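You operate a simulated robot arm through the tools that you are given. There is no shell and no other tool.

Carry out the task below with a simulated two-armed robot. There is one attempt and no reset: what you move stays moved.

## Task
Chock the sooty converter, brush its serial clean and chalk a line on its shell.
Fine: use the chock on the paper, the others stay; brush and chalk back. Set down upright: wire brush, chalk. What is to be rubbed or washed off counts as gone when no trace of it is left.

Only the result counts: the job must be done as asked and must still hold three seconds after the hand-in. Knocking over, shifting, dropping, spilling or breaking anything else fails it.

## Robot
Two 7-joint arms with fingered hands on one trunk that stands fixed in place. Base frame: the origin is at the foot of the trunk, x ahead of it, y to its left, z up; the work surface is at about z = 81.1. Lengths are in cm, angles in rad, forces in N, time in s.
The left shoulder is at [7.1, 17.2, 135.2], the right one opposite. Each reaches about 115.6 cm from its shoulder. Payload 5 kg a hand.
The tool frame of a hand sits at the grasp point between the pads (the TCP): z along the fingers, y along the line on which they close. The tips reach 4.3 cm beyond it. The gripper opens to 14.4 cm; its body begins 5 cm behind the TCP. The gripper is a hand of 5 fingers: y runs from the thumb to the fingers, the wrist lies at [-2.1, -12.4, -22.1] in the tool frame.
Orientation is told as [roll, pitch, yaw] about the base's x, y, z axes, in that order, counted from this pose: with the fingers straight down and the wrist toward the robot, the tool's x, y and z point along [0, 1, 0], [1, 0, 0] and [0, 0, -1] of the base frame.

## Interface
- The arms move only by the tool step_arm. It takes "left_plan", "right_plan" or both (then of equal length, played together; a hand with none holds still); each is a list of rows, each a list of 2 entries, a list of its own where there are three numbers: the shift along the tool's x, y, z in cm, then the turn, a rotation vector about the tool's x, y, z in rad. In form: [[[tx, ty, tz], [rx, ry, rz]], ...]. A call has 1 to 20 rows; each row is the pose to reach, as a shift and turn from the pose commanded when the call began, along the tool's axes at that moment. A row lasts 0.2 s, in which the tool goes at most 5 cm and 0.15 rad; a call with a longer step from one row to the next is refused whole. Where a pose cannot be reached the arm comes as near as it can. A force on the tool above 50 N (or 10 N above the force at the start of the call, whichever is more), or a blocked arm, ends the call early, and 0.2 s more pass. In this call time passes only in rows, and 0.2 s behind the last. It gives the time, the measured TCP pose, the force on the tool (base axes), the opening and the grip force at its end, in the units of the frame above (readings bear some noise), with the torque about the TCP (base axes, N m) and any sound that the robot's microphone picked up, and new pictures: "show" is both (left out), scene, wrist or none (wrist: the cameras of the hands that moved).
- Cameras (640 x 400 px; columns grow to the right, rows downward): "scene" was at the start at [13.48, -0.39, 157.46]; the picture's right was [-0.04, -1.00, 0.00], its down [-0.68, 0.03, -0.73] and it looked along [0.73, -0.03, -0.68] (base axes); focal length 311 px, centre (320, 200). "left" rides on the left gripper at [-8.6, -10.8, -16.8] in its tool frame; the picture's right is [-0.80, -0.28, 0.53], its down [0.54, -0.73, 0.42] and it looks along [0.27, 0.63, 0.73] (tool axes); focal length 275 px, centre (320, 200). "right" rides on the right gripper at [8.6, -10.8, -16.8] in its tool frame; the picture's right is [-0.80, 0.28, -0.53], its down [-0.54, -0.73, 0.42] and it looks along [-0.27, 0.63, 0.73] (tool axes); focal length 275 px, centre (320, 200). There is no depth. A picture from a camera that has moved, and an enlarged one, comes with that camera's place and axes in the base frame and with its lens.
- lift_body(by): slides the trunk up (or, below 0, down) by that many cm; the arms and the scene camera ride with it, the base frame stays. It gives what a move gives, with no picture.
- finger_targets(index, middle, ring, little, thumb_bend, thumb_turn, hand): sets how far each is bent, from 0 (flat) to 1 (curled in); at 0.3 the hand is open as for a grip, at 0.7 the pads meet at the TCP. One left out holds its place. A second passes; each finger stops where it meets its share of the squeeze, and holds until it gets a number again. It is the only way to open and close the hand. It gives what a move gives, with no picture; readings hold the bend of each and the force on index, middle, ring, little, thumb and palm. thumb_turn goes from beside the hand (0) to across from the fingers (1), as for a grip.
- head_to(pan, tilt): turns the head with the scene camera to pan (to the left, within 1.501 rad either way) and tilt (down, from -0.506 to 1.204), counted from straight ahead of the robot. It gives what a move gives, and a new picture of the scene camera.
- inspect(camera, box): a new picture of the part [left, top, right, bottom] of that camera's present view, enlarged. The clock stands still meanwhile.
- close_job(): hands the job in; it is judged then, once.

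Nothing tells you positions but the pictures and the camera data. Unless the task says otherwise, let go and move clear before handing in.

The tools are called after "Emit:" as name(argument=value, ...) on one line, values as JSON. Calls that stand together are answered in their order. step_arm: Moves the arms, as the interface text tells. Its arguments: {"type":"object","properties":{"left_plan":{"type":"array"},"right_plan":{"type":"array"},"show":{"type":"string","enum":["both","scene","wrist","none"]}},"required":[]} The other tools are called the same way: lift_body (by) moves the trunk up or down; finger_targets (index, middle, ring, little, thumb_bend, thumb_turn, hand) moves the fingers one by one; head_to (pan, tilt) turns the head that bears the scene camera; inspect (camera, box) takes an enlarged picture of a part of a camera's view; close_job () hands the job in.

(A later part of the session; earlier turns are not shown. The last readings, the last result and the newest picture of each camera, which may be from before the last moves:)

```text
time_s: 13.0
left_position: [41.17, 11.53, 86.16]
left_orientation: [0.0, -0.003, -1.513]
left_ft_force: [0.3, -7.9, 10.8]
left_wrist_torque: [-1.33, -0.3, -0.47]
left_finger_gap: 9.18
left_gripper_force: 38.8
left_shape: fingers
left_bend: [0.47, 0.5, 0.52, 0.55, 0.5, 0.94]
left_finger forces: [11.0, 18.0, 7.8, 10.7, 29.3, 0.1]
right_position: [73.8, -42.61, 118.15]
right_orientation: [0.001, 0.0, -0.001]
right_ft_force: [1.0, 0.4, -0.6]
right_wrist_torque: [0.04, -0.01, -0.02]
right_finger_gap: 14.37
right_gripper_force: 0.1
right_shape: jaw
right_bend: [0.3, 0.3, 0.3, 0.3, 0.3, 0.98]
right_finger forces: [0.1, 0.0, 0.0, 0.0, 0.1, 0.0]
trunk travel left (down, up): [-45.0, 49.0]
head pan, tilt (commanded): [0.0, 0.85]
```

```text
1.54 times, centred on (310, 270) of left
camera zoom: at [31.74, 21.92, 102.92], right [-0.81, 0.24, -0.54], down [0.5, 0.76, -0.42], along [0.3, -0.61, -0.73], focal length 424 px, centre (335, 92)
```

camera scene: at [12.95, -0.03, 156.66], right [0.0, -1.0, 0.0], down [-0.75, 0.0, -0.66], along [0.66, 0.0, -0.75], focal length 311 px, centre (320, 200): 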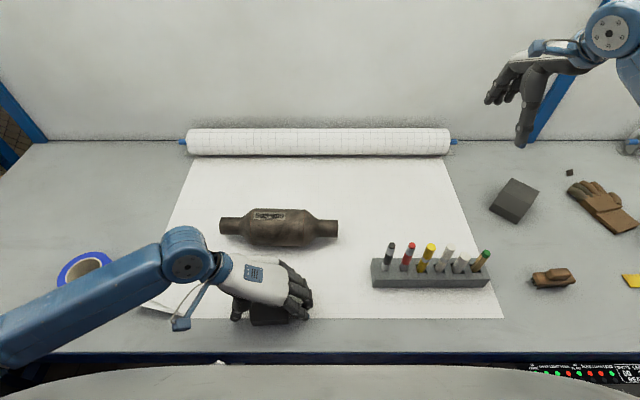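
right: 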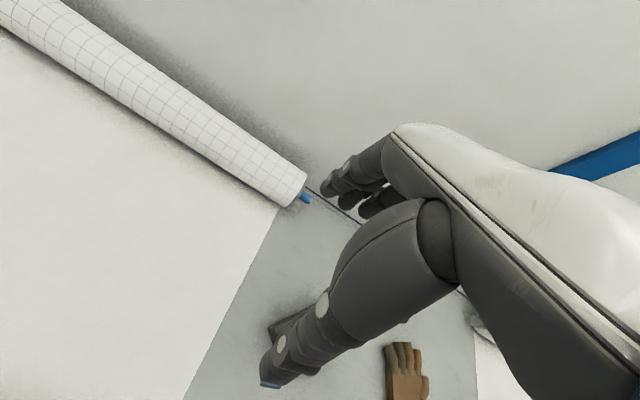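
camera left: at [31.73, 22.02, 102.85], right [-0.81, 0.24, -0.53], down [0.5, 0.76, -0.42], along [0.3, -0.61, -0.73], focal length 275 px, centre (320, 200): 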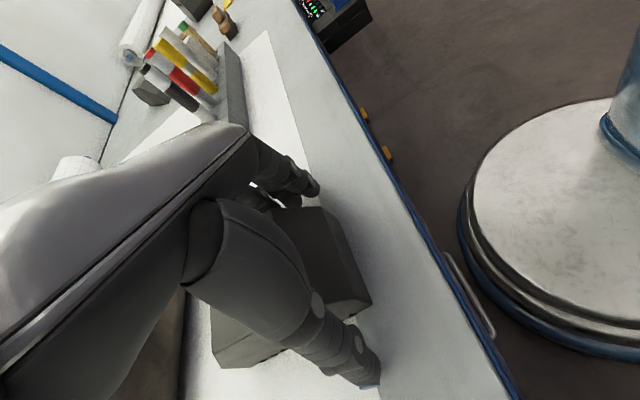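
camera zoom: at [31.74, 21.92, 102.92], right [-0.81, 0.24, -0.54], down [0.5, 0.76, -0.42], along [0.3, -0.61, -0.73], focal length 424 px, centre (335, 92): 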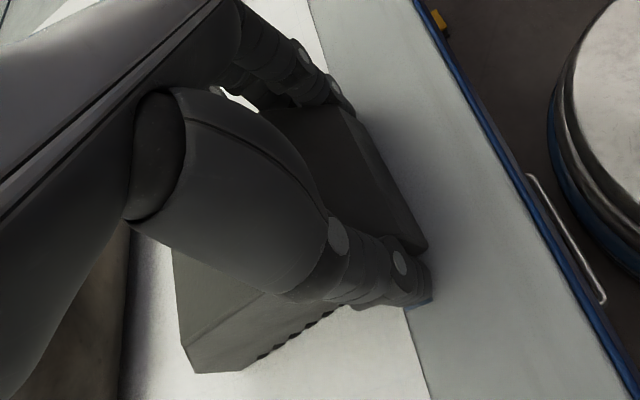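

The chock is gripped firmly (thumb 29 N), though it turned slightly and the hand feels some upward push from the table. I'll lift a little and check that it comes along.

Emit:
step_arm(left_plan=[[[0, 0, -0.5], [0, 0, 0]], [[0, 0, -1.2], [0, 0, 0]], [[0, 0, -1.5], [0, 0, 0]]], show="both")

Emit:
inspect(camera="left", box=[180, 140, 440, 400])

Emit:
inspect(camera="scene", box=[200, 220, 340, 340])

```text
time_s: 13.8
left_position: [41.22, 11.81, 87.41]
left_orientation: [-0.002, 0.002, -1.511]
left_ft_force: [-0.6, 0.1, -7.0]
left_wrist_torque: [-0.09, 0.36, -0.01]
left_finger_gap: 9.15
left_gripper_force: 30.3
left_shape: fingers
left_bend: [0.47, 0.51, 0.53, 0.56, 0.5, 0.94]
left_finger forces: [10.5, 5.8, 6.4, 8.0, 30.4, 0.0]
right_position: [73.78, -42.5, 117.98]
right_orientation: [0.001, 0.0, 0.0]
right_ft_force: [-0.3, -1.0, -0.1]
right_wrist_torque: [0.01, 0.04, 0.01]
right_finger_gap: 14.36
right_gripper_force: 0.1
right_shape: jaw
right_bend: [0.3, 0.3, 0.3, 0.3, 0.3, 0.98]
right_finger forces: [0.0, 0.0, 0.0, 0.1, 0.0, 0.0]
trunk travel left (down, up): [-45.0, 49.0]
head pan, tilt (commanded): [0.0, 0.85]
camera scene: at [13.05, -0.03, 156.65], right [0.0, -1.0, 0.0], down [-0.75, 0.0, -0.66], along [0.66, 0.0, -0.75], focal length 311 px, centre (320, 200)
camera left: at [31.77, 22.01, 104.26], right [-0.81, 0.24, -0.53], down [0.5, 0.76, -0.42], along [0.3, -0.61, -0.73], focal length 275 px, centre (320, 200)
```

scene: 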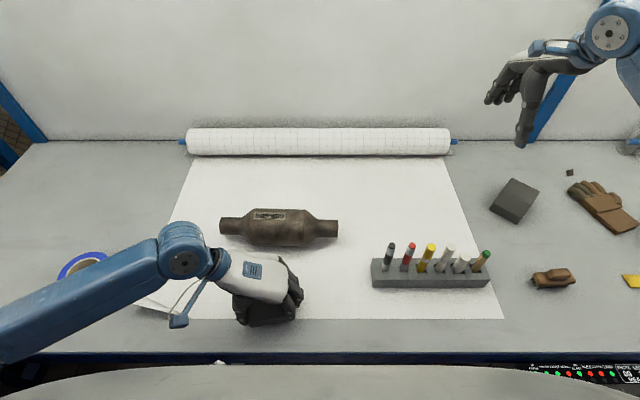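
left: 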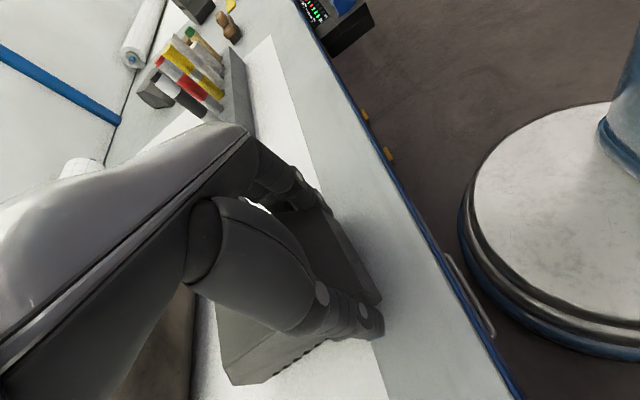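

```text
1.54 times, centred on (310, 270) of left
camera zoom: at [31.77, 22.01, 104.26], right [-0.81, 0.24, -0.53], down [0.5, 0.76, -0.42], along [0.3, -0.61, -0.73], focal length 424 px, centre (335, 92)
```

zoom: 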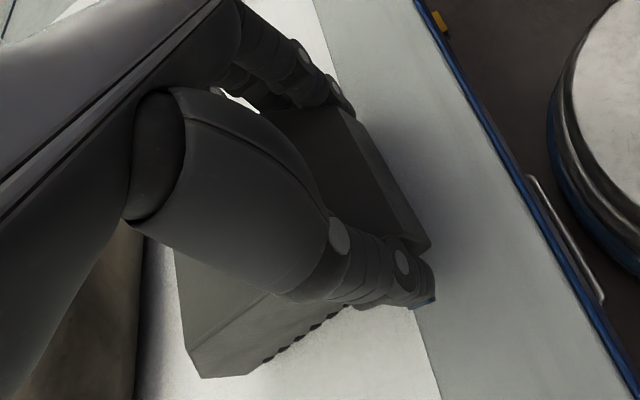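

```text
3.33 times, centred on (270, 280) of scene
camera zoom: at [13.05, -0.03, 156.65], right [0.0, -1.0, 0.0], down [-0.75, 0.0, -0.66], along [0.66, 0.0, -0.75], focal length 1037 px, centre (487, -67)
```

zoom: 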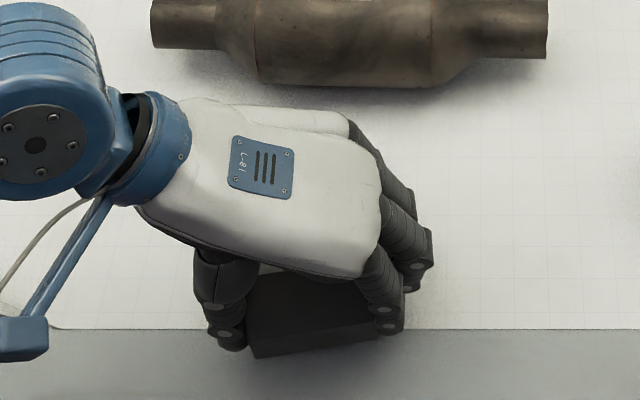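

The chock is lifted (about 0.7 kg), turned about +0.12 rad. I'll move it toward the converter, rotating it square to the converter, and stop about 1.5 cm short to check.

Emit:
step_arm(left_plan=[[[1.4, 0.08, 0], [0, 0, 0.04]], [[2.8, 0.17, 0], [0, 0, 0.08]], [[4.2, 0.25, 0], [0, 0, 0.12]], [[5.6, 0.34, 0], [0, 0, 0.155]]], show="both")

Emit:
inspect(camera="left", box=[100, 200, 400, 400])

Emit:
inspect(camera="scene", box=[200, 190, 360, 330])

```text
time_s: 14.8
left_position: [46.88, 11.69, 87.48]
left_orientation: [-0.001, 0.0, -1.667]
left_ft_force: [0.3, -0.1, -9.0]
left_wrist_torque: [-0.02, 0.39, 0.0]
left_finger_gap: 9.19
left_gripper_force: 30.8
left_shape: fingers
left_bend: [0.47, 0.51, 0.53, 0.56, 0.5, 0.94]
left_finger forces: [10.5, 5.8, 6.3, 7.8, 30.3, 0.0]
right_position: [73.9, -42.46, 117.96]
right_orientation: [0.0, 0.002, 0.0]
right_ft_force: [1.3, 0.2, 0.4]
right_wrist_torque: [0.03, -0.01, 0.0]
right_finger_gap: 14.37
right_gripper_force: 0.0
right_shape: jaw
right_bend: [0.3, 0.3, 0.3, 0.3, 0.3, 0.98]
right_finger forces: [0.0, 0.0, 0.0, 0.0, 0.0, 0.0]
trunk travel left (down, up): [-45.0, 49.0]
head pan, tilt (commanded): [0.0, 0.85]
camera scene: at [13.17, -0.05, 156.64], right [0.0, -1.0, 0.0], down [-0.75, 0.0, -0.66], along [0.66, 0.0, -0.75], focal length 311 px, centre (320, 200)
camera left: at [39.18, 23.23, 104.29], right [-0.77, 0.36, -0.53], down [0.61, 0.67, -0.42], along [0.2, -0.65, -0.73], focal length 275 px, centre (320, 200)
```

scene: 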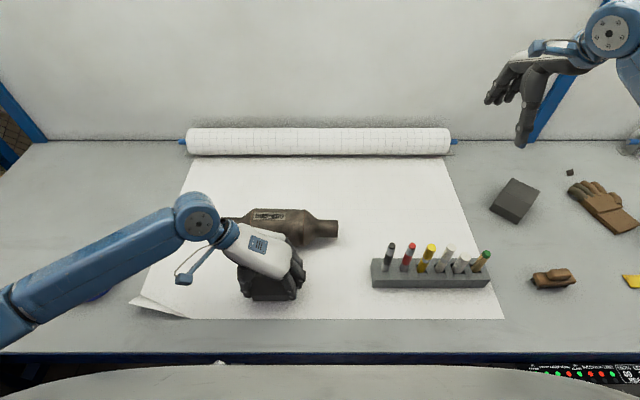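
left: 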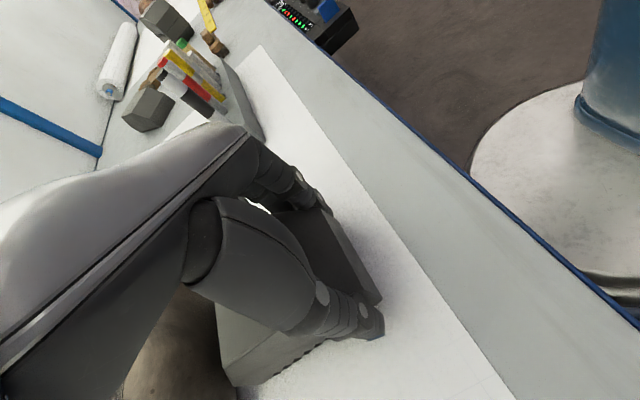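

```text
2.00 times, centred on (250, 300) of left
camera zoom: at [39.18, 23.23, 104.29], right [-0.77, 0.36, -0.53], down [0.61, 0.67, -0.42], along [0.2, -0.65, -0.73], focal length 551 px, centre (460, 0)
```

zoom: 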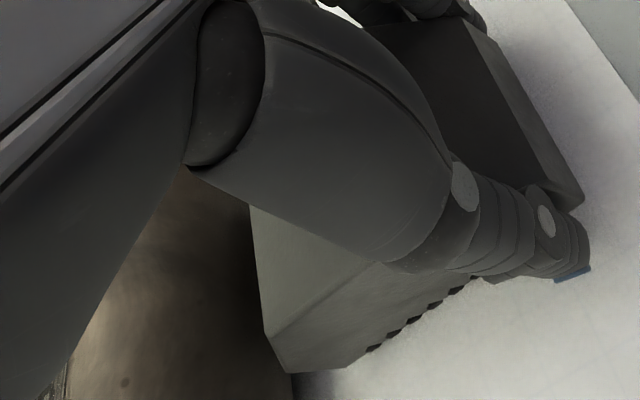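

```text
2.86 times, centred on (280, 260) of scene
camera zoom: at [13.17, -0.05, 156.64], right [0.0, -1.0, 0.0], down [-0.75, 0.0, -0.66], along [0.66, 0.0, -0.75], focal length 889 px, centre (434, 29)
```

zoom: 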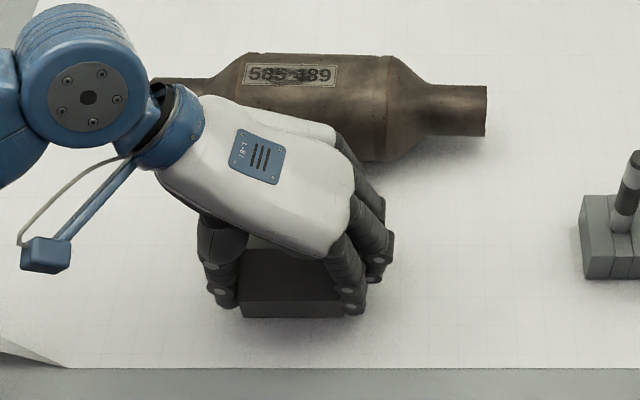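

The chock's front face is now about 1–2 cm short of the converter. I'll lower it to the table and look again.

Emit:
step_arm(left_plan=[[[0, 0, 0.5], [0, 0, 0]], [[0, 0, 0.9], [0, 0, 0]], [[0, 0, 1.2], [0, 0, 0]]], show="wrist")

Emit:
inspect(camera="left", box=[160, 300, 320, 400])

Emit:
inspect(camera="scene", box=[220, 200, 340, 310])

```text
time_s: 15.6
left_position: [46.88, 11.61, 86.35]
left_orientation: [0.001, 0.0, -1.666]
left_ft_force: [0.1, 0.0, -5.2]
left_wrist_torque: [-0.12, 0.11, -0.02]
left_finger_gap: 9.17
left_gripper_force: 30.1
left_shape: fingers
left_bend: [0.47, 0.51, 0.53, 0.56, 0.5, 0.94]
left_finger forces: [10.2, 5.8, 6.4, 8.2, 30.4, 0.0]
right_position: [73.93, -42.43, 118.07]
right_orientation: [0.001, 0.0, 0.0]
right_ft_force: [0.1, 0.5, 0.8]
right_wrist_torque: [0.0, -0.02, -0.01]
right_finger_gap: 14.37
right_gripper_force: 0.1
right_shape: jaw
right_bend: [0.3, 0.3, 0.3, 0.3, 0.3, 0.98]
right_finger forces: [0.0, 0.0, 0.0, 0.0, 0.0, 0.0]
trunk travel left (down, up): [-45.0, 49.0]
head pan, tilt (commanded): [0.0, 0.85]
camera left: at [39.07, 23.25, 103.13], right [-0.77, 0.36, -0.53], down [0.61, 0.67, -0.42], along [0.21, -0.65, -0.73], focal length 275 px, centre (320, 200)
```

left: 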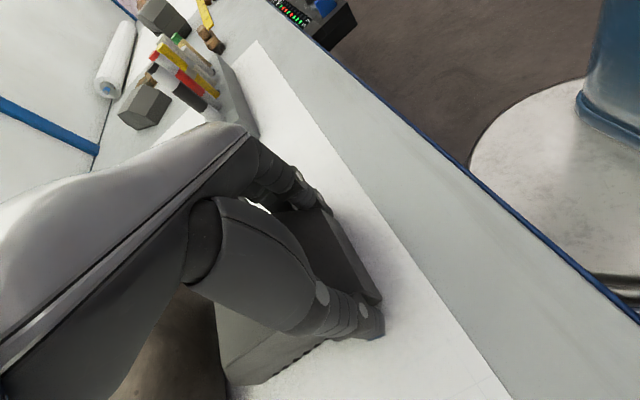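

```text
4.00 times, centred on (240, 350) of left
camera zoom: at [39.07, 23.25, 103.13], right [-0.77, 0.36, -0.53], down [0.61, 0.67, -0.42], along [0.21, -0.65, -0.73], focal length 1101 px, centre (640, -400)
```

zoom: 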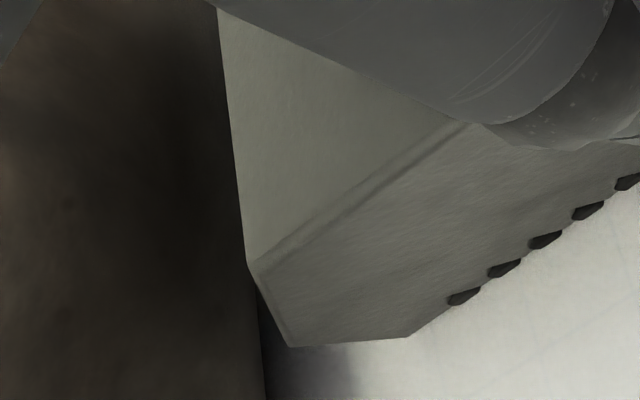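

```text
3.64 times, centred on (280, 255) of scene
camera zoom: at [13.01, -0.01, 156.66], right [0.0, -1.0, 0.0], down [-0.75, 0.0, -0.66], along [0.66, 0.0, -0.75], focal length 1132 px, centre (466, 0)
```

zoom: 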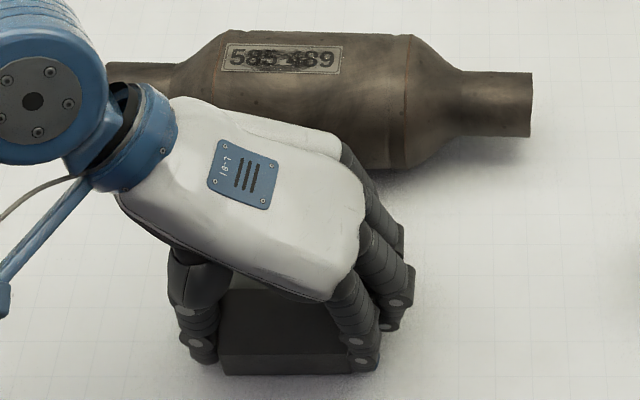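

Emit:
step_arm(left_plan=[[[0.5, -0.05, 0], [0, 0, 0]], [[1.0, -0.1, 0], [0, 0, 0]]], show="none")

Emit:
inspect(camera="left", box=[160, 300, 320, 400])

Emit:
inspect(camera="scene", box=[220, 200, 340, 310])

```text
time_s: 16.2
left_position: [47.77, 11.67, 86.25]
left_orientation: [0.0, 0.0, -1.666]
left_ft_force: [-2.5, 0.2, -3.1]
left_wrist_torque: [-0.17, 0.11, -0.17]
left_finger_gap: 9.14
left_gripper_force: 30.7
left_shape: fingers
left_bend: [0.47, 0.51, 0.53, 0.56, 0.5, 0.94]
left_finger forces: [10.1, 5.9, 6.5, 8.5, 30.5, 0.0]
right_position: [73.99, -42.46, 118.2]
right_orientation: [0.0, 0.0, 0.0]
right_ft_force: [0.0, -0.7, -0.5]
right_wrist_torque: [0.04, 0.0, -0.02]
right_finger_gap: 14.37
right_gripper_force: 0.3
right_shape: jaw
right_bend: [0.3, 0.3, 0.3, 0.3, 0.3, 0.98]
right_finger forces: [0.1, 0.0, 0.0, 0.1, 0.0, 0.1]
trunk travel left (down, up): [-45.0, 49.0]
head pan, tilt (commanded): [0.0, 0.85]
```

```text
4.00 times, centred on (240, 350) of left
camera zoom: at [40.07, 23.25, 103.11], right [-0.77, 0.36, -0.53], down [0.61, 0.67, -0.42], along [0.21, -0.65, -0.73], focal length 1101 px, centre (640, -400)
```

zoom: 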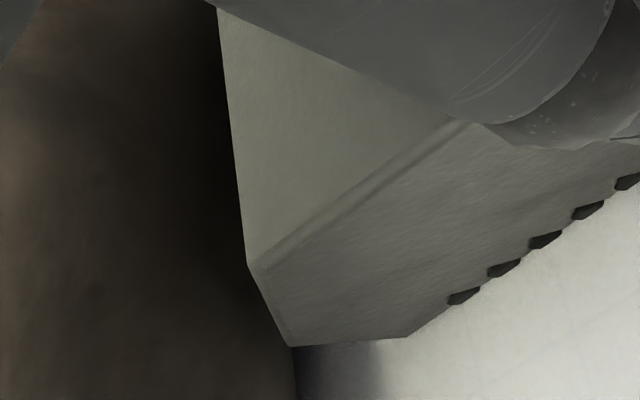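

```text
3.64 times, centred on (280, 255) of scene
camera zoom: at [13.03, -0.03, 156.66], right [0.0, -1.0, 0.0], down [-0.75, 0.0, -0.66], along [0.66, 0.0, -0.75], focal length 1132 px, centre (466, 0)
```

zoom: 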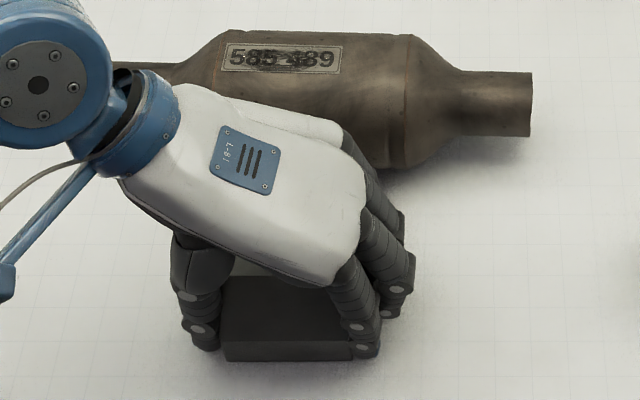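

Emit:
step_arm(left_plan=[[[0.35, -0.03, 0], [0, 0, 0]]], show="none")

Emit:
inspect(camera="left", box=[160, 300, 320, 400])

Emit:
inspect(camera="scene", box=[220, 200, 340, 310])

```text
time_s: 16.6
left_position: [48.02, 11.75, 86.31]
left_orientation: [0.0, -0.001, -1.666]
left_ft_force: [-3.1, -0.3, -4.2]
left_wrist_torque: [-0.15, 0.13, -0.13]
left_finger_gap: 9.17
left_gripper_force: 30.5
left_shape: fingers
left_bend: [0.47, 0.51, 0.53, 0.56, 0.5, 0.94]
left_finger forces: [10.1, 5.8, 6.4, 8.3, 30.5, 0.0]
right_position: [73.92, -42.4, 118.08]
right_orientation: [0.001, -0.001, -0.001]
right_ft_force: [0.2, 0.0, -0.8]
right_wrist_torque: [0.03, -0.02, 0.02]
right_finger_gap: 14.34
right_gripper_force: 0.2
right_shape: jaw
right_bend: [0.3, 0.3, 0.3, 0.3, 0.3, 0.98]
right_finger forces: [0.1, 0.0, 0.0, 0.0, 0.0, 0.1]
trunk travel left (down, up): [-45.0, 49.0]
head pan, tilt (commanded): [0.0, 0.85]
```

```text
4.00 times, centred on (240, 350) of left
camera zoom: at [40.45, 23.29, 103.12], right [-0.77, 0.36, -0.53], down [0.61, 0.67, -0.42], along [0.21, -0.65, -0.73], focal length 1101 px, centre (640, -400)
```

zoom: 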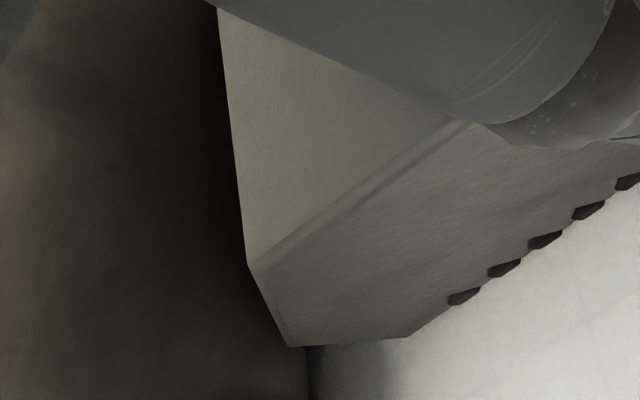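

```text
3.64 times, centred on (280, 255) of scene
camera zoom: at [13.05, -0.03, 156.65], right [0.0, -1.0, 0.0], down [-0.75, 0.0, -0.66], along [0.66, 0.0, -0.75], focal length 1132 px, centre (466, 0)
```

zoom: 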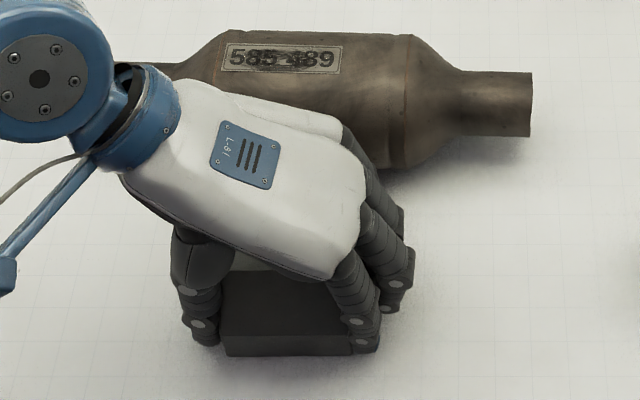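

Emit:
step_arm(left_plan=[[[0.15, -0.015, 0], [0, 0, 0]]], show="none")

Emit:
inspect(camera="left", box=[200, 340, 280, 400])

Emit:
inspect(camera="scene", box=[240, 200, 300, 240])

```text
time_s: 17.0
left_position: [48.16, 11.6, 86.29]
left_orientation: [-0.001, -0.001, -1.666]
left_ft_force: [-5.1, 0.2, -3.8]
left_wrist_torque: [-0.18, 0.05, -0.08]
left_finger_gap: 9.15
left_gripper_force: 30.4
left_shape: fingers
left_bend: [0.47, 0.51, 0.53, 0.56, 0.5, 0.94]
left_finger forces: [9.9, 5.7, 6.3, 8.1, 30.6, 0.0]
right_position: [73.79, -42.51, 118.04]
right_orientation: [0.001, -0.001, -0.002]
right_ft_force: [0.1, -0.3, -0.7]
right_wrist_torque: [-0.01, 0.0, 0.03]
right_finger_gap: 14.34
right_gripper_force: 0.0
right_shape: jaw
right_bend: [0.3, 0.3, 0.3, 0.3, 0.3, 0.98]
right_finger forces: [0.0, 0.1, 0.0, 0.1, 0.0, 0.0]
trunk travel left (down, up): [-45.0, 49.0]
head pan, tilt (commanded): [0.0, 0.85]
```

```text
6.67 times, centred on (240, 370) of left
camera zoom: at [40.57, 23.29, 103.11], right [-0.77, 0.36, -0.53], down [0.61, 0.67, -0.42], along [0.21, -0.65, -0.73], focal length 1835 px, centre (853, -933)
```

zoom: 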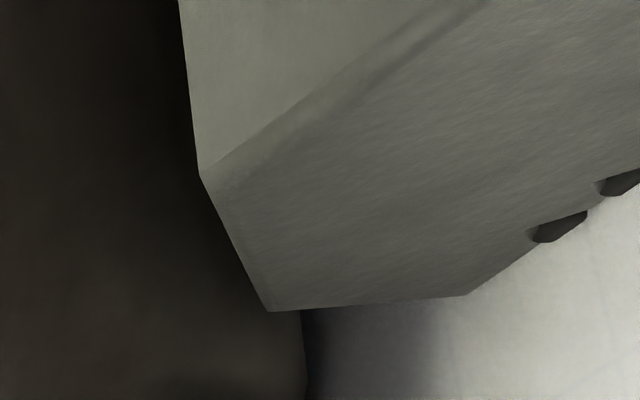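

```text
10.00 times, centred on (270, 220) of scene
camera zoom: at [13.0, -0.02, 156.66], right [0.0, -1.0, 0.0], down [-0.75, 0.0, -0.66], along [0.66, 0.0, -0.75], focal length 3112 px, centre (820, 0)
```

zoom: 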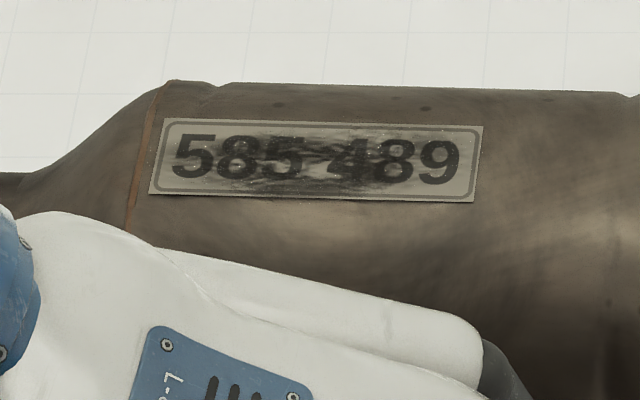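

Emit:
step_arm(left_plan=[[[0.12, -0.012, 0], [0, 0, 0]]], show="none")

Emit:
inspect(camera="left", box=[200, 340, 280, 400])

Emit:
inspect(camera="scene", box=[240, 200, 300, 240])

```text
time_s: 17.4
left_position: [48.4, 11.73, 86.31]
left_orientation: [0.0, 0.0, -1.668]
left_ft_force: [-7.6, 0.6, -3.6]
left_wrist_torque: [-0.16, 0.12, -0.14]
left_finger_gap: 9.18
left_gripper_force: 30.0
left_shape: fingers
left_bend: [0.47, 0.51, 0.53, 0.56, 0.5, 0.94]
left_finger forces: [9.7, 5.6, 6.2, 8.0, 30.8, 0.1]
right_position: [73.78, -42.43, 118.14]
right_orientation: [0.0, 0.002, -0.002]
right_ft_force: [-0.2, 0.5, -0.8]
right_wrist_torque: [0.03, 0.0, 0.0]
right_finger_gap: 14.39
right_gripper_force: 0.0
right_shape: jaw
right_bend: [0.3, 0.3, 0.3, 0.3, 0.3, 0.98]
right_finger forces: [0.0, 0.0, 0.0, 0.1, 0.0, 0.0]
trunk travel left (down, up): [-45.0, 49.0]
head pan, tilt (commanded): [0.0, 0.85]
```

```text
6.67 times, centred on (240, 370) of left
camera zoom: at [40.63, 23.28, 103.1], right [-0.77, 0.36, -0.53], down [0.61, 0.67, -0.42], along [0.21, -0.65, -0.73], focal length 1835 px, centre (853, -933)
```

zoom: 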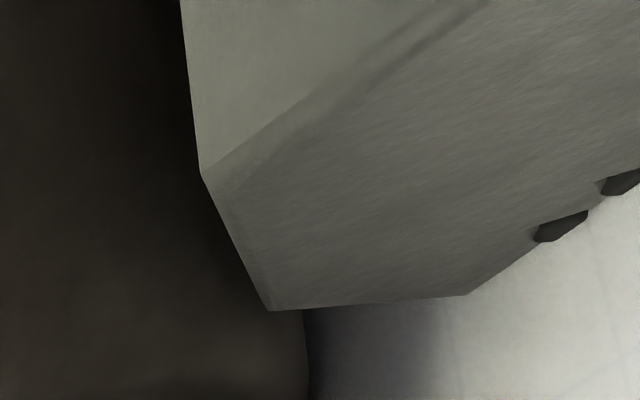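

```text
10.00 times, centred on (270, 220) of scene
camera zoom: at [12.94, -0.01, 156.66], right [0.0, -1.0, 0.0], down [-0.75, 0.0, -0.66], along [0.66, 0.0, -0.75], focal length 3112 px, centre (820, 0)
```

zoom: 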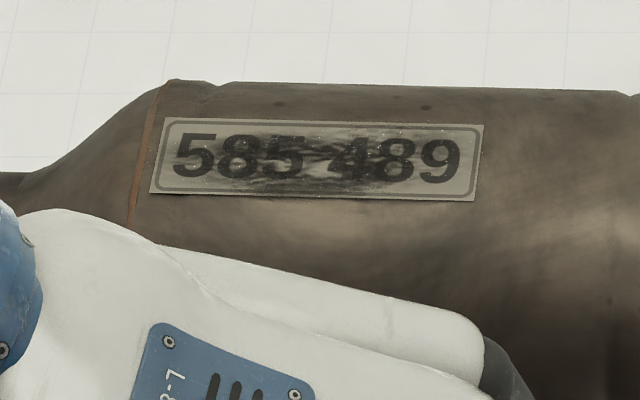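

The force along x has risen to 7.6 N and the converter has only just begun to feel it, so the chock is in contact. I'll lower the last millimetres and release.

Emit:
step_arm(left_plan=[[[0, 0, 0.15], [0, 0, 0]]], show="none")

Emit:
finger_targets(hand="left", index=0.45, middle=0.48, ring=0.5, little=0.53, thumb_bend=0.47)

Emit:
finger_targets(hand="left", index=0.3, middle=0.3, ring=0.3, little=0.3, thumb_bend=0.3)

Emit:
inspect(camera="left", box=[160, 280, 400, 400])

Emit:
inspect(camera="scene", box=[220, 200, 340, 310])

```text
time_s: 17.8
left_position: [48.3, 11.56, 86.24]
left_orientation: [-0.001, -0.001, -1.667]
left_ft_force: [-7.6, 1.2, -1.2]
left_wrist_torque: [-0.23, -0.11, -0.15]
left_finger_gap: 9.15
left_gripper_force: 30.6
left_shape: fingers
left_bend: [0.47, 0.51, 0.53, 0.56, 0.5, 0.93]
left_finger forces: [9.6, 5.9, 6.4, 8.1, 30.9, 0.0]
right_position: [73.8, -42.46, 118.17]
right_orientation: [0.0, 0.001, 0.0]
right_ft_force: [-0.6, -0.6, -0.6]
right_wrist_torque: [0.01, 0.01, 0.01]
right_finger_gap: 14.35
right_gripper_force: 0.1
right_shape: jaw
right_bend: [0.3, 0.3, 0.3, 0.3, 0.3, 0.98]
right_finger forces: [0.0, 0.0, 0.1, 0.0, 0.1, 0.0]
trunk travel left (down, up): [-45.0, 49.0]
head pan, tilt (commanded): [0.0, 0.85]
```

```text
time_s: 18.8
left_position: [48.37, 11.76, 86.15]
left_orientation: [0.0, -0.001, -1.668]
left_ft_force: [-5.8, 6.2, -0.1]
left_wrist_torque: [-0.02, -0.1, 0.27]
left_finger_gap: 9.9
left_gripper_force: 4.2
left_shape: fingers
left_bend: [0.45, 0.48, 0.5, 0.53, 0.45, 0.95]
left_finger forces: [0.6, 0.2, 0.1, 0.8, 7.7, 0.1]
right_position: [73.78, -42.52, 118.19]
right_orientation: [-0.001, 0.0, 0.002]
right_ft_force: [-0.2, -0.9, 0.0]
right_wrist_torque: [0.0, 0.04, 0.03]
right_finger_gap: 14.37
right_gripper_force: 0.1
right_shape: jaw
right_bend: [0.3, 0.3, 0.3, 0.3, 0.3, 0.98]
right_finger forces: [0.0, 0.1, 0.0, 0.0, 0.1, 0.0]
trunk travel left (down, up): [-45.0, 49.0]
head pan, tilt (commanded): [0.0, 0.85]
```

```text
time_s: 19.8
left_position: [48.4, 11.7, 86.08]
left_orientation: [0.001, 0.0, -1.667]
left_ft_force: [-0.6, -0.6, -0.9]
left_wrist_torque: [-0.03, 0.02, 0.01]
left_finger_gap: 14.88
left_gripper_force: 0.1
left_shape: fingers
left_bend: [0.3, 0.3, 0.3, 0.3, 0.3, 0.97]
left_finger forces: [0.0, 0.0, 0.0, 0.0, 0.1, 0.1]
right_position: [73.91, -42.52, 118.05]
right_orientation: [0.001, -0.001, -0.001]
right_ft_force: [0.3, 0.1, 1.2]
right_wrist_torque: [0.02, -0.01, 0.04]
right_finger_gap: 14.35
right_gripper_force: 0.2
right_shape: jaw
right_bend: [0.3, 0.3, 0.3, 0.3, 0.3, 0.98]
right_finger forces: [0.1, 0.1, 0.0, 0.0, 0.1, 0.0]
trunk travel left (down, up): [-45.0, 49.0]
head pan, tilt (commanded): [0.0, 0.85]
```

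```text
2.67 times, centred on (280, 340) of left
camera zoom: at [40.71, 23.24, 102.97], right [-0.77, 0.36, -0.53], down [0.61, 0.67, -0.42], along [0.21, -0.65, -0.73], focal length 734 px, centre (427, -173)
```

zoom: 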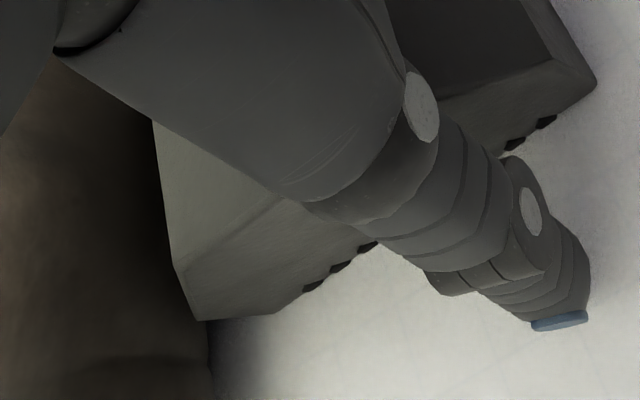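

```text
3.64 times, centred on (280, 255) of scene
camera zoom: at [13.01, -0.04, 156.66], right [0.0, -1.0, 0.0], down [-0.75, 0.0, -0.66], along [0.66, 0.0, -0.75], focal length 1132 px, centre (466, 0)
```

zoom: 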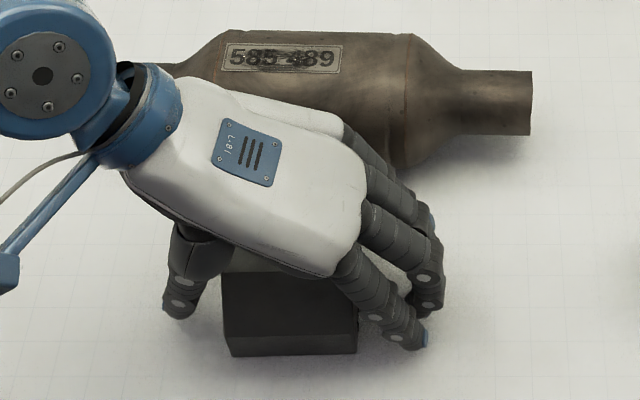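

Emit:
step_arm(left_plan=[[[0, 0, -3], [0, 0, 0]], [[0, 0, -7], [0, 0, 0]], [[0, 0, -11.5], [0, 0, 0]], [[0, -4.5, -14], [0, 0, 0]], [[0, -9, -16], [0, 0, 0]], [[0, -13.5, -18], [0, 0, 0]]], show="both")

Emit:
inspect(camera="scene", box=[200, 190, 360, 310])

Emit:
inspect(camera="left", box=[220, 180, 420, 340])

```text
refused: row 4 steps farther than a row can; nothing moved
```

```text
3.33 times, centred on (280, 250) of scene
camera zoom: at [13.01, -0.04, 156.66], right [0.0, -1.0, 0.0], down [-0.75, 0.0, -0.66], along [0.66, 0.0, -0.75], focal length 1037 px, centre (453, 33)
```

zoom: 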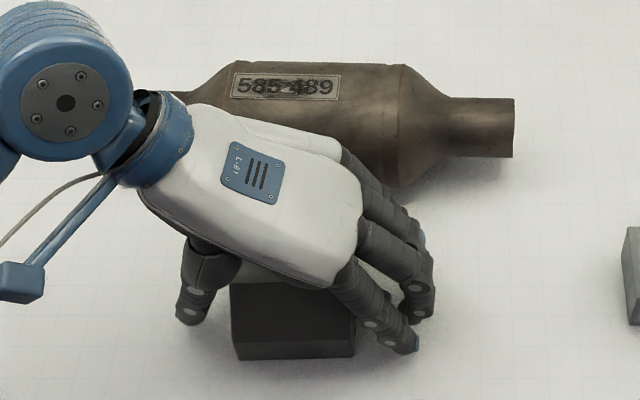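

```text
2.50 times, centred on (320, 260) of left
camera zoom: at [40.71, 23.24, 102.97], right [-0.77, 0.36, -0.53], down [0.61, 0.67, -0.42], along [0.21, -0.65, -0.73], focal length 688 px, centre (320, 50)
```

zoom: 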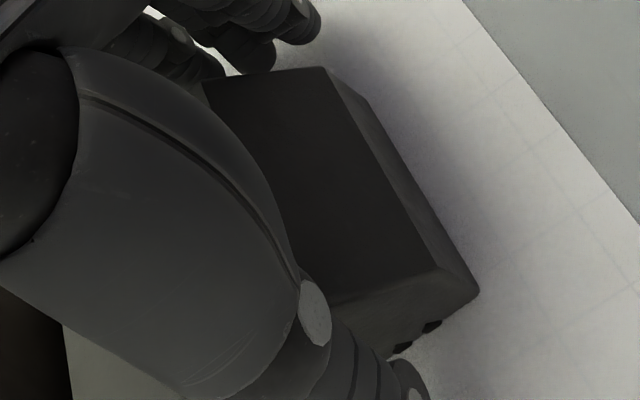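

Emit:
step_arm(left_plan=[[[0, 0, -3], [0, 0, 0]], [[0, 0, -7], [0, 0, 0]], [[0, 0, -11], [0, 0, 0]], [[0, -4, -13], [0, 0, 0]], [[0, -8, -15], [0, 0, 0]], [[0, -12, -17], [0, 0, 0]]], show="both")

Emit:
inspect(camera="scene", box=[200, 190, 360, 310])

Emit:
inspect(camera="left", box=[220, 180, 420, 340])

```text
time_s: 21.2
left_position: [49.37, 23.76, 102.93]
left_orientation: [0.0, -0.001, -1.667]
left_ft_force: [0.3, 0.1, -0.4]
left_wrist_torque: [-0.04, -0.02, 0.0]
left_finger_gap: 14.97
left_gripper_force: 0.1
left_shape: fingers
left_bend: [0.3, 0.3, 0.3, 0.3, 0.3, 0.97]
left_finger forces: [0.1, 0.0, 0.0, 0.1, 0.0, 0.1]
right_position: [73.81, -42.53, 118.11]
right_orientation: [0.0, 0.0, 0.001]
right_ft_force: [-0.3, -0.8, -0.9]
right_wrist_torque: [0.01, -0.02, -0.04]
right_finger_gap: 14.36
right_gripper_force: 0.1
right_shape: jaw
right_bend: [0.3, 0.3, 0.3, 0.3, 0.3, 0.98]
right_finger forces: [0.1, 0.1, 0.0, 0.1, 0.1, 0.0]
trunk travel left (down, up): [-45.0, 49.0]
head pan, tilt (commanded): [0.0, 0.85]
camera scene: at [12.95, 0.03, 156.66], right [0.0, -1.0, 0.0], down [-0.75, 0.0, -0.66], along [0.66, 0.0, -0.75], focal length 311 px, centre (320, 200)
camera left: at [41.8, 35.32, 119.86], right [-0.77, 0.36, -0.53], down [0.61, 0.67, -0.42], along [0.21, -0.65, -0.73], focal length 275 px, centre (320, 200)
```

scene: 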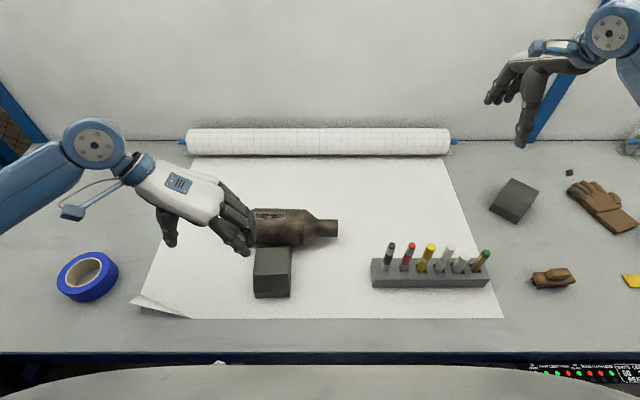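
left: 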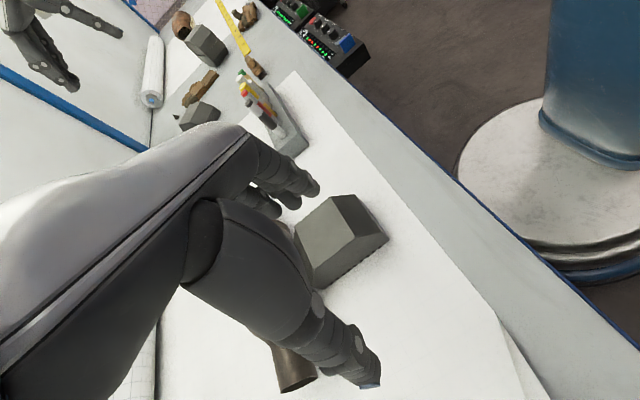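

```text
3.33 times, centred on (280, 250) of scene
camera zoom: at [12.95, 0.03, 156.66], right [0.0, -1.0, 0.0], down [-0.75, 0.0, -0.66], along [0.66, 0.0, -0.75], focal length 1037 px, centre (453, 33)
```

zoom: 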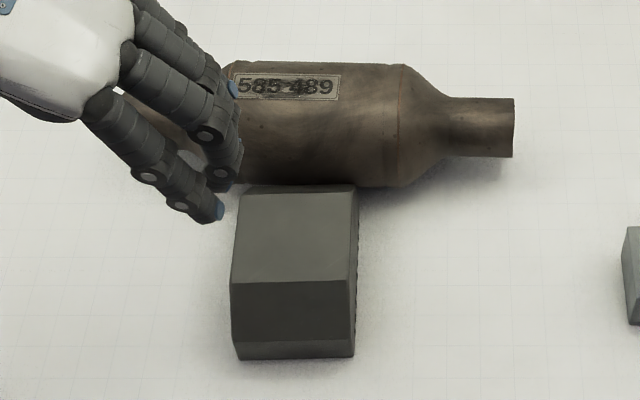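

```text
2.50 times, centred on (320, 260) of left
camera zoom: at [41.8, 35.32, 119.86], right [-0.77, 0.36, -0.53], down [0.61, 0.67, -0.42], along [0.21, -0.65, -0.73], focal length 688 px, centre (320, 50)
```

zoom: 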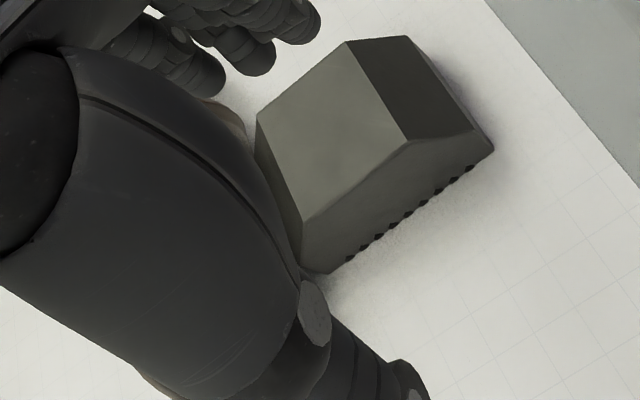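

The chock now stands flush against the converter and nothing else moved. Next I'll park the left arm farther left and bring the right hand over toward the brush for a close look.

Emit:
step_arm(left_plan=[[[0, -2, -1], [0, 0, 0]], [[0, -4, -2], [0, 0, 0]], [[0, -6, -3], [0, 0, 0]], [[0, -8, -4], [0, 0, 0]], [[0, -10, -5], [0, 0, 0]], [[0, -12, -6], [0, 0, 0]], [[0, -14, -7], [0, 0, 0]], [[0, -16, -8], [0, 0, 0]]], right_plan=[[[-2.3, -3, 1.5], [0, 0, 0]], [[-4.6, -6, 3], [0, 0, 0]], [[-6.9, -9, 4.5], [0, 0, 0]], [[-9.2, -12, 6], [0, 0, 0]], [[-11.5, -15, 7.5], [0, 0, 0]], [[-13.8, -18, 9], [0, 0, 0]], [[-16.1, -21, 10.5], [0, 0, 0]], [[-18.4, -24, 12], [0, 0, 0]]], show="both")

Emit:
head_to(pan=-0.5, tilt=0.85)

Emit:
inspect(camera="right", box=[160, 150, 400, 350])

```text
time_s: 23.0
left_position: [50.92, 39.62, 111.2]
left_orientation: [0.0, 0.0, -1.667]
left_ft_force: [0.6, 0.5, 0.8]
left_wrist_torque: [0.0, -0.04, -0.01]
left_finger_gap: 14.99
left_gripper_force: 0.1
left_shape: fingers
left_bend: [0.3, 0.3, 0.3, 0.3, 0.3, 0.97]
left_finger forces: [0.0, 0.0, 0.0, 0.0, 0.1, 0.0]
right_position: [49.67, -61.02, 106.24]
right_orientation: [-0.003, -0.001, 0.001]
right_ft_force: [0.2, 0.2, 0.1]
right_wrist_torque: [-0.04, 0.0, -0.05]
right_finger_gap: 14.4
right_gripper_force: 0.0
right_shape: jaw
right_bend: [0.3, 0.3, 0.3, 0.3, 0.3, 0.98]
right_finger forces: [0.0, 0.1, 0.0, 0.0, 0.0, 0.0]
trunk travel left (down, up): [-45.0, 49.0]
head pan, tilt (commanded): [0.0, 0.85]
camera scene: at [12.93, 0.01, 156.67], right [0.0, -1.0, 0.0], down [-0.75, 0.0, -0.66], along [0.66, 0.0, -0.75], focal length 311 px, centre (320, 200)
camera right: at [38.78, -52.33, 122.81], right [0.28, -0.8, 0.53], down [-0.73, -0.54, -0.42], along [0.63, -0.27, -0.73], focal length 275 px, centre (320, 200)
camera left: at [43.27, 51.19, 127.96], right [-0.77, 0.36, -0.53], down [0.61, 0.67, -0.42], along [0.21, -0.65, -0.73], focal length 275 px, centre (320, 200)
```

scene: 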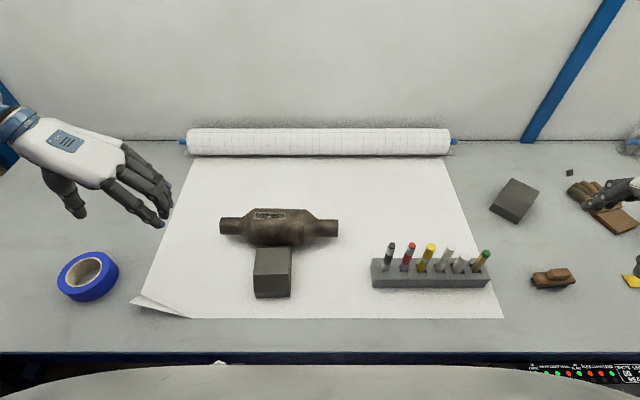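
right: 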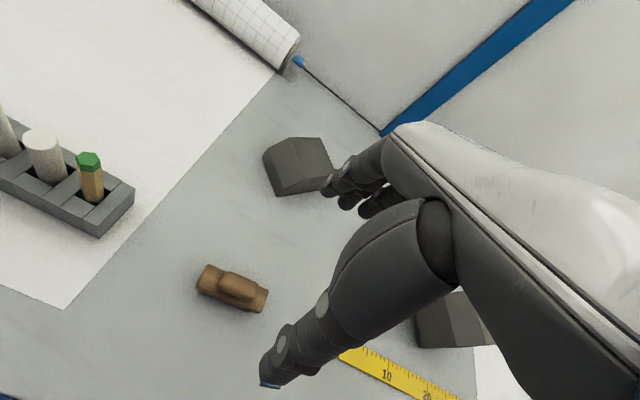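
left: 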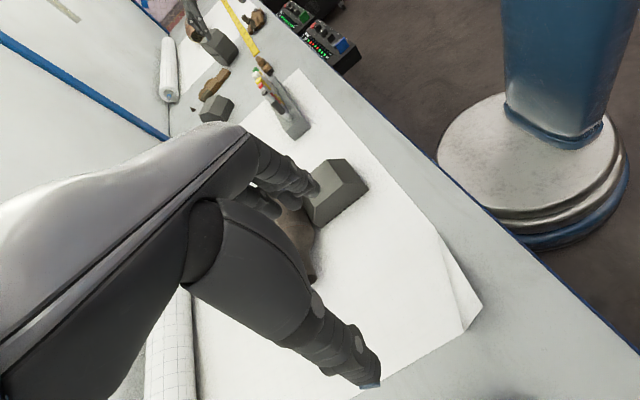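

```text
time_s: 23.9
left_position: [50.98, 39.52, 111.15]
left_orientation: [-0.001, 0.0, -1.668]
left_ft_force: [-0.1, 0.1, 0.2]
left_wrist_torque: [0.02, 0.0, 0.05]
left_finger_gap: 14.96
left_gripper_force: 0.1
left_shape: fingers
left_bend: [0.3, 0.3, 0.3, 0.3, 0.3, 0.97]
left_finger forces: [0.1, 0.0, 0.1, 0.0, 0.0, 0.0]
right_position: [49.8, -60.96, 106.12]
right_orientation: [0.002, -0.002, -0.001]
right_ft_force: [0.1, 0.4, -0.2]
right_wrist_torque: [-0.01, 0.0, -0.02]
right_finger_gap: 14.39
right_gripper_force: 0.1
right_shape: jaw
right_bend: [0.3, 0.3, 0.3, 0.3, 0.3, 0.98]
right_finger forces: [0.0, 0.0, 0.1, 0.0, 0.0, 0.0]
trunk travel left (down, up): [-45.0, 49.0]
head pan, tilt (commanded): [-0.499, 0.85]
camera scene: at [12.02, -3.75, 156.66], right [-0.48, -0.88, 0.0], down [-0.66, 0.36, -0.66], along [0.58, -0.32, -0.75], focal length 311 px, centre (320, 200)
```

scene: 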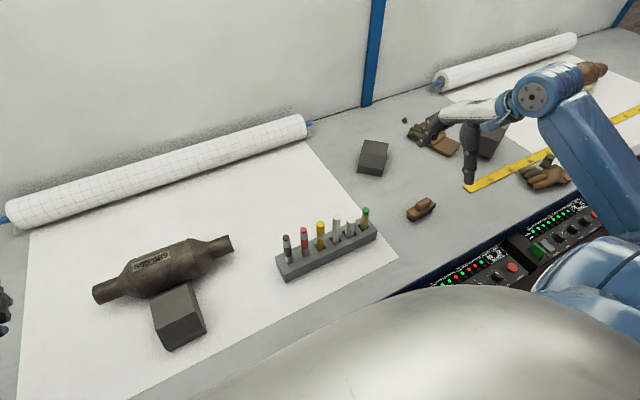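

```text
2.00 times, centred on (280, 250) of right
camera zoom: at [38.9, -52.32, 122.82], right [0.28, -0.8, 0.53], down [-0.73, -0.54, -0.42], along [0.63, -0.27, -0.73], focal length 551 px, centre (400, 100)
```

zoom: 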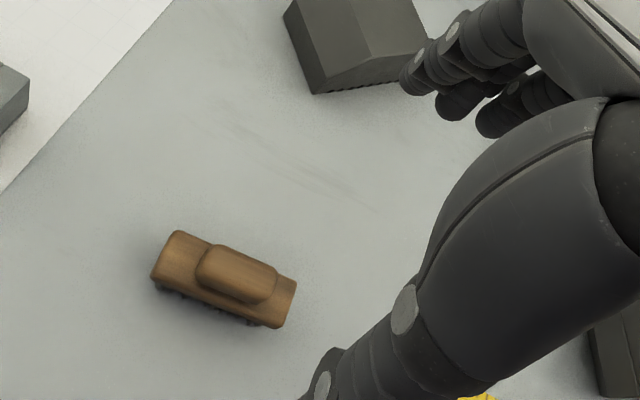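

Emit:
inspect(camera="scene", box=[395, 185, 445, 230])

Emit:
inspect(camera="right", box=[180, 250, 290, 325])

Emit:
inspect(camera="right", box=[0, 90, 160, 260])

Emit:
inspect(camera="scene", box=[260, 190, 400, 290])

Emit:
inspect(camera="scene", box=[80, 220, 240, 360])

```text
8.89 times, centred on (420, 208) of scene
camera zoom: at [12.02, -3.75, 156.66], right [-0.48, -0.88, 0.0], down [-0.66, 0.36, -0.66], along [0.58, -0.32, -0.75], focal length 2766 px, centre (-569, 133)
```

zoom: 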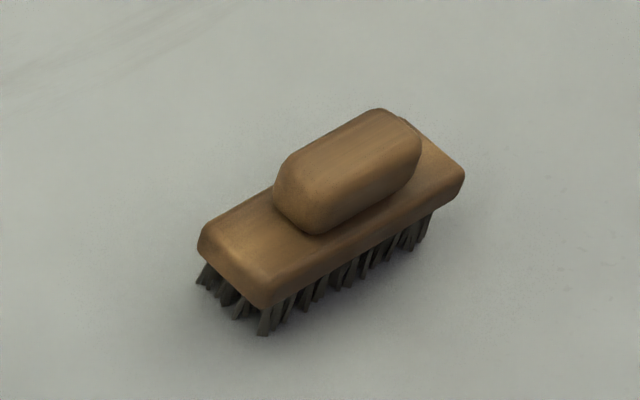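

```text
5.33 times, centred on (235, 288) of right
camera zoom: at [38.9, -52.32, 122.82], right [0.28, -0.8, 0.53], down [-0.73, -0.54, -0.42], along [0.63, -0.27, -0.73], focal length 1468 px, centre (773, -267)
```

zoom: 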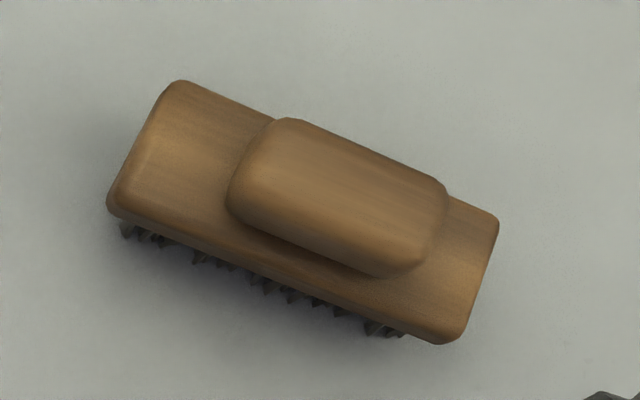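

```text
2.35 times, centred on (80, 175) of right
camera zoom: at [38.9, -52.32, 122.82], right [0.28, -0.8, 0.53], down [-0.73, -0.54, -0.42], along [0.63, -0.27, -0.73], focal length 648 px, centre (885, 259)
```

zoom: 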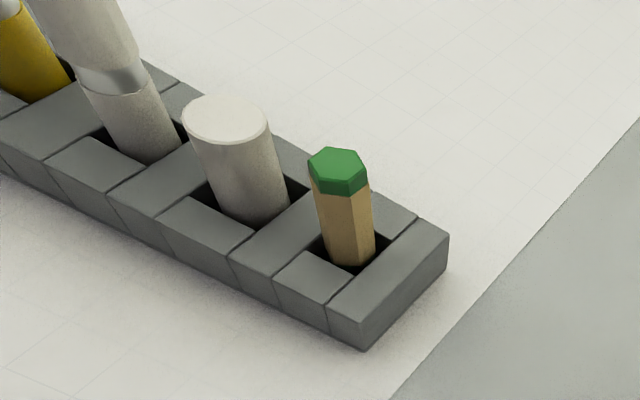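

```text
4.00 times, centred on (330, 240) of scene
camera zoom: at [12.02, -3.75, 156.66], right [-0.48, -0.88, 0.0], down [-0.66, 0.36, -0.66], along [0.58, -0.32, -0.75], focal length 1245 px, centre (280, 40)
```

zoom: 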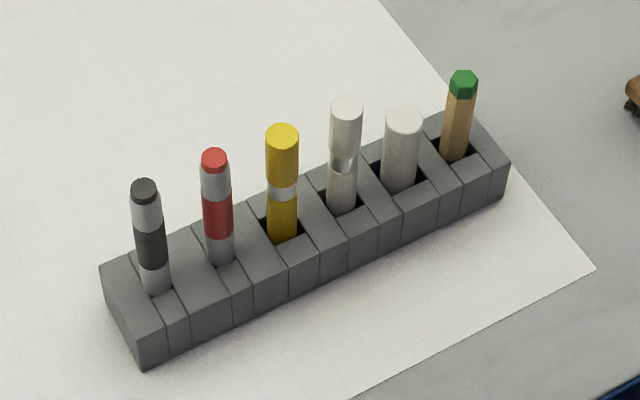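

```text
2.86 times, centred on (160, 290) of scene
camera zoom: at [12.02, -3.75, 156.66], right [-0.48, -0.88, 0.0], down [-0.66, 0.36, -0.66], along [0.58, -0.32, -0.75], focal length 889 px, centre (777, -57)
```

zoom: 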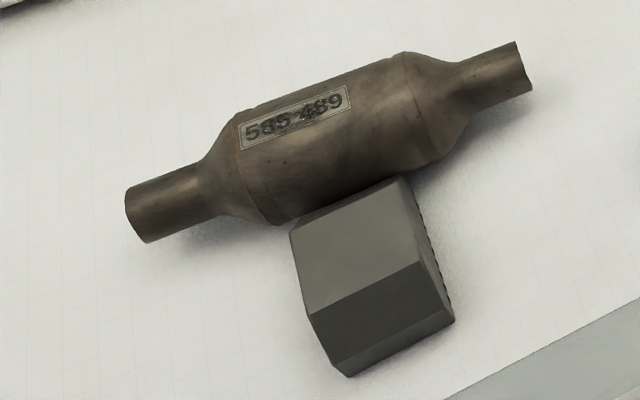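

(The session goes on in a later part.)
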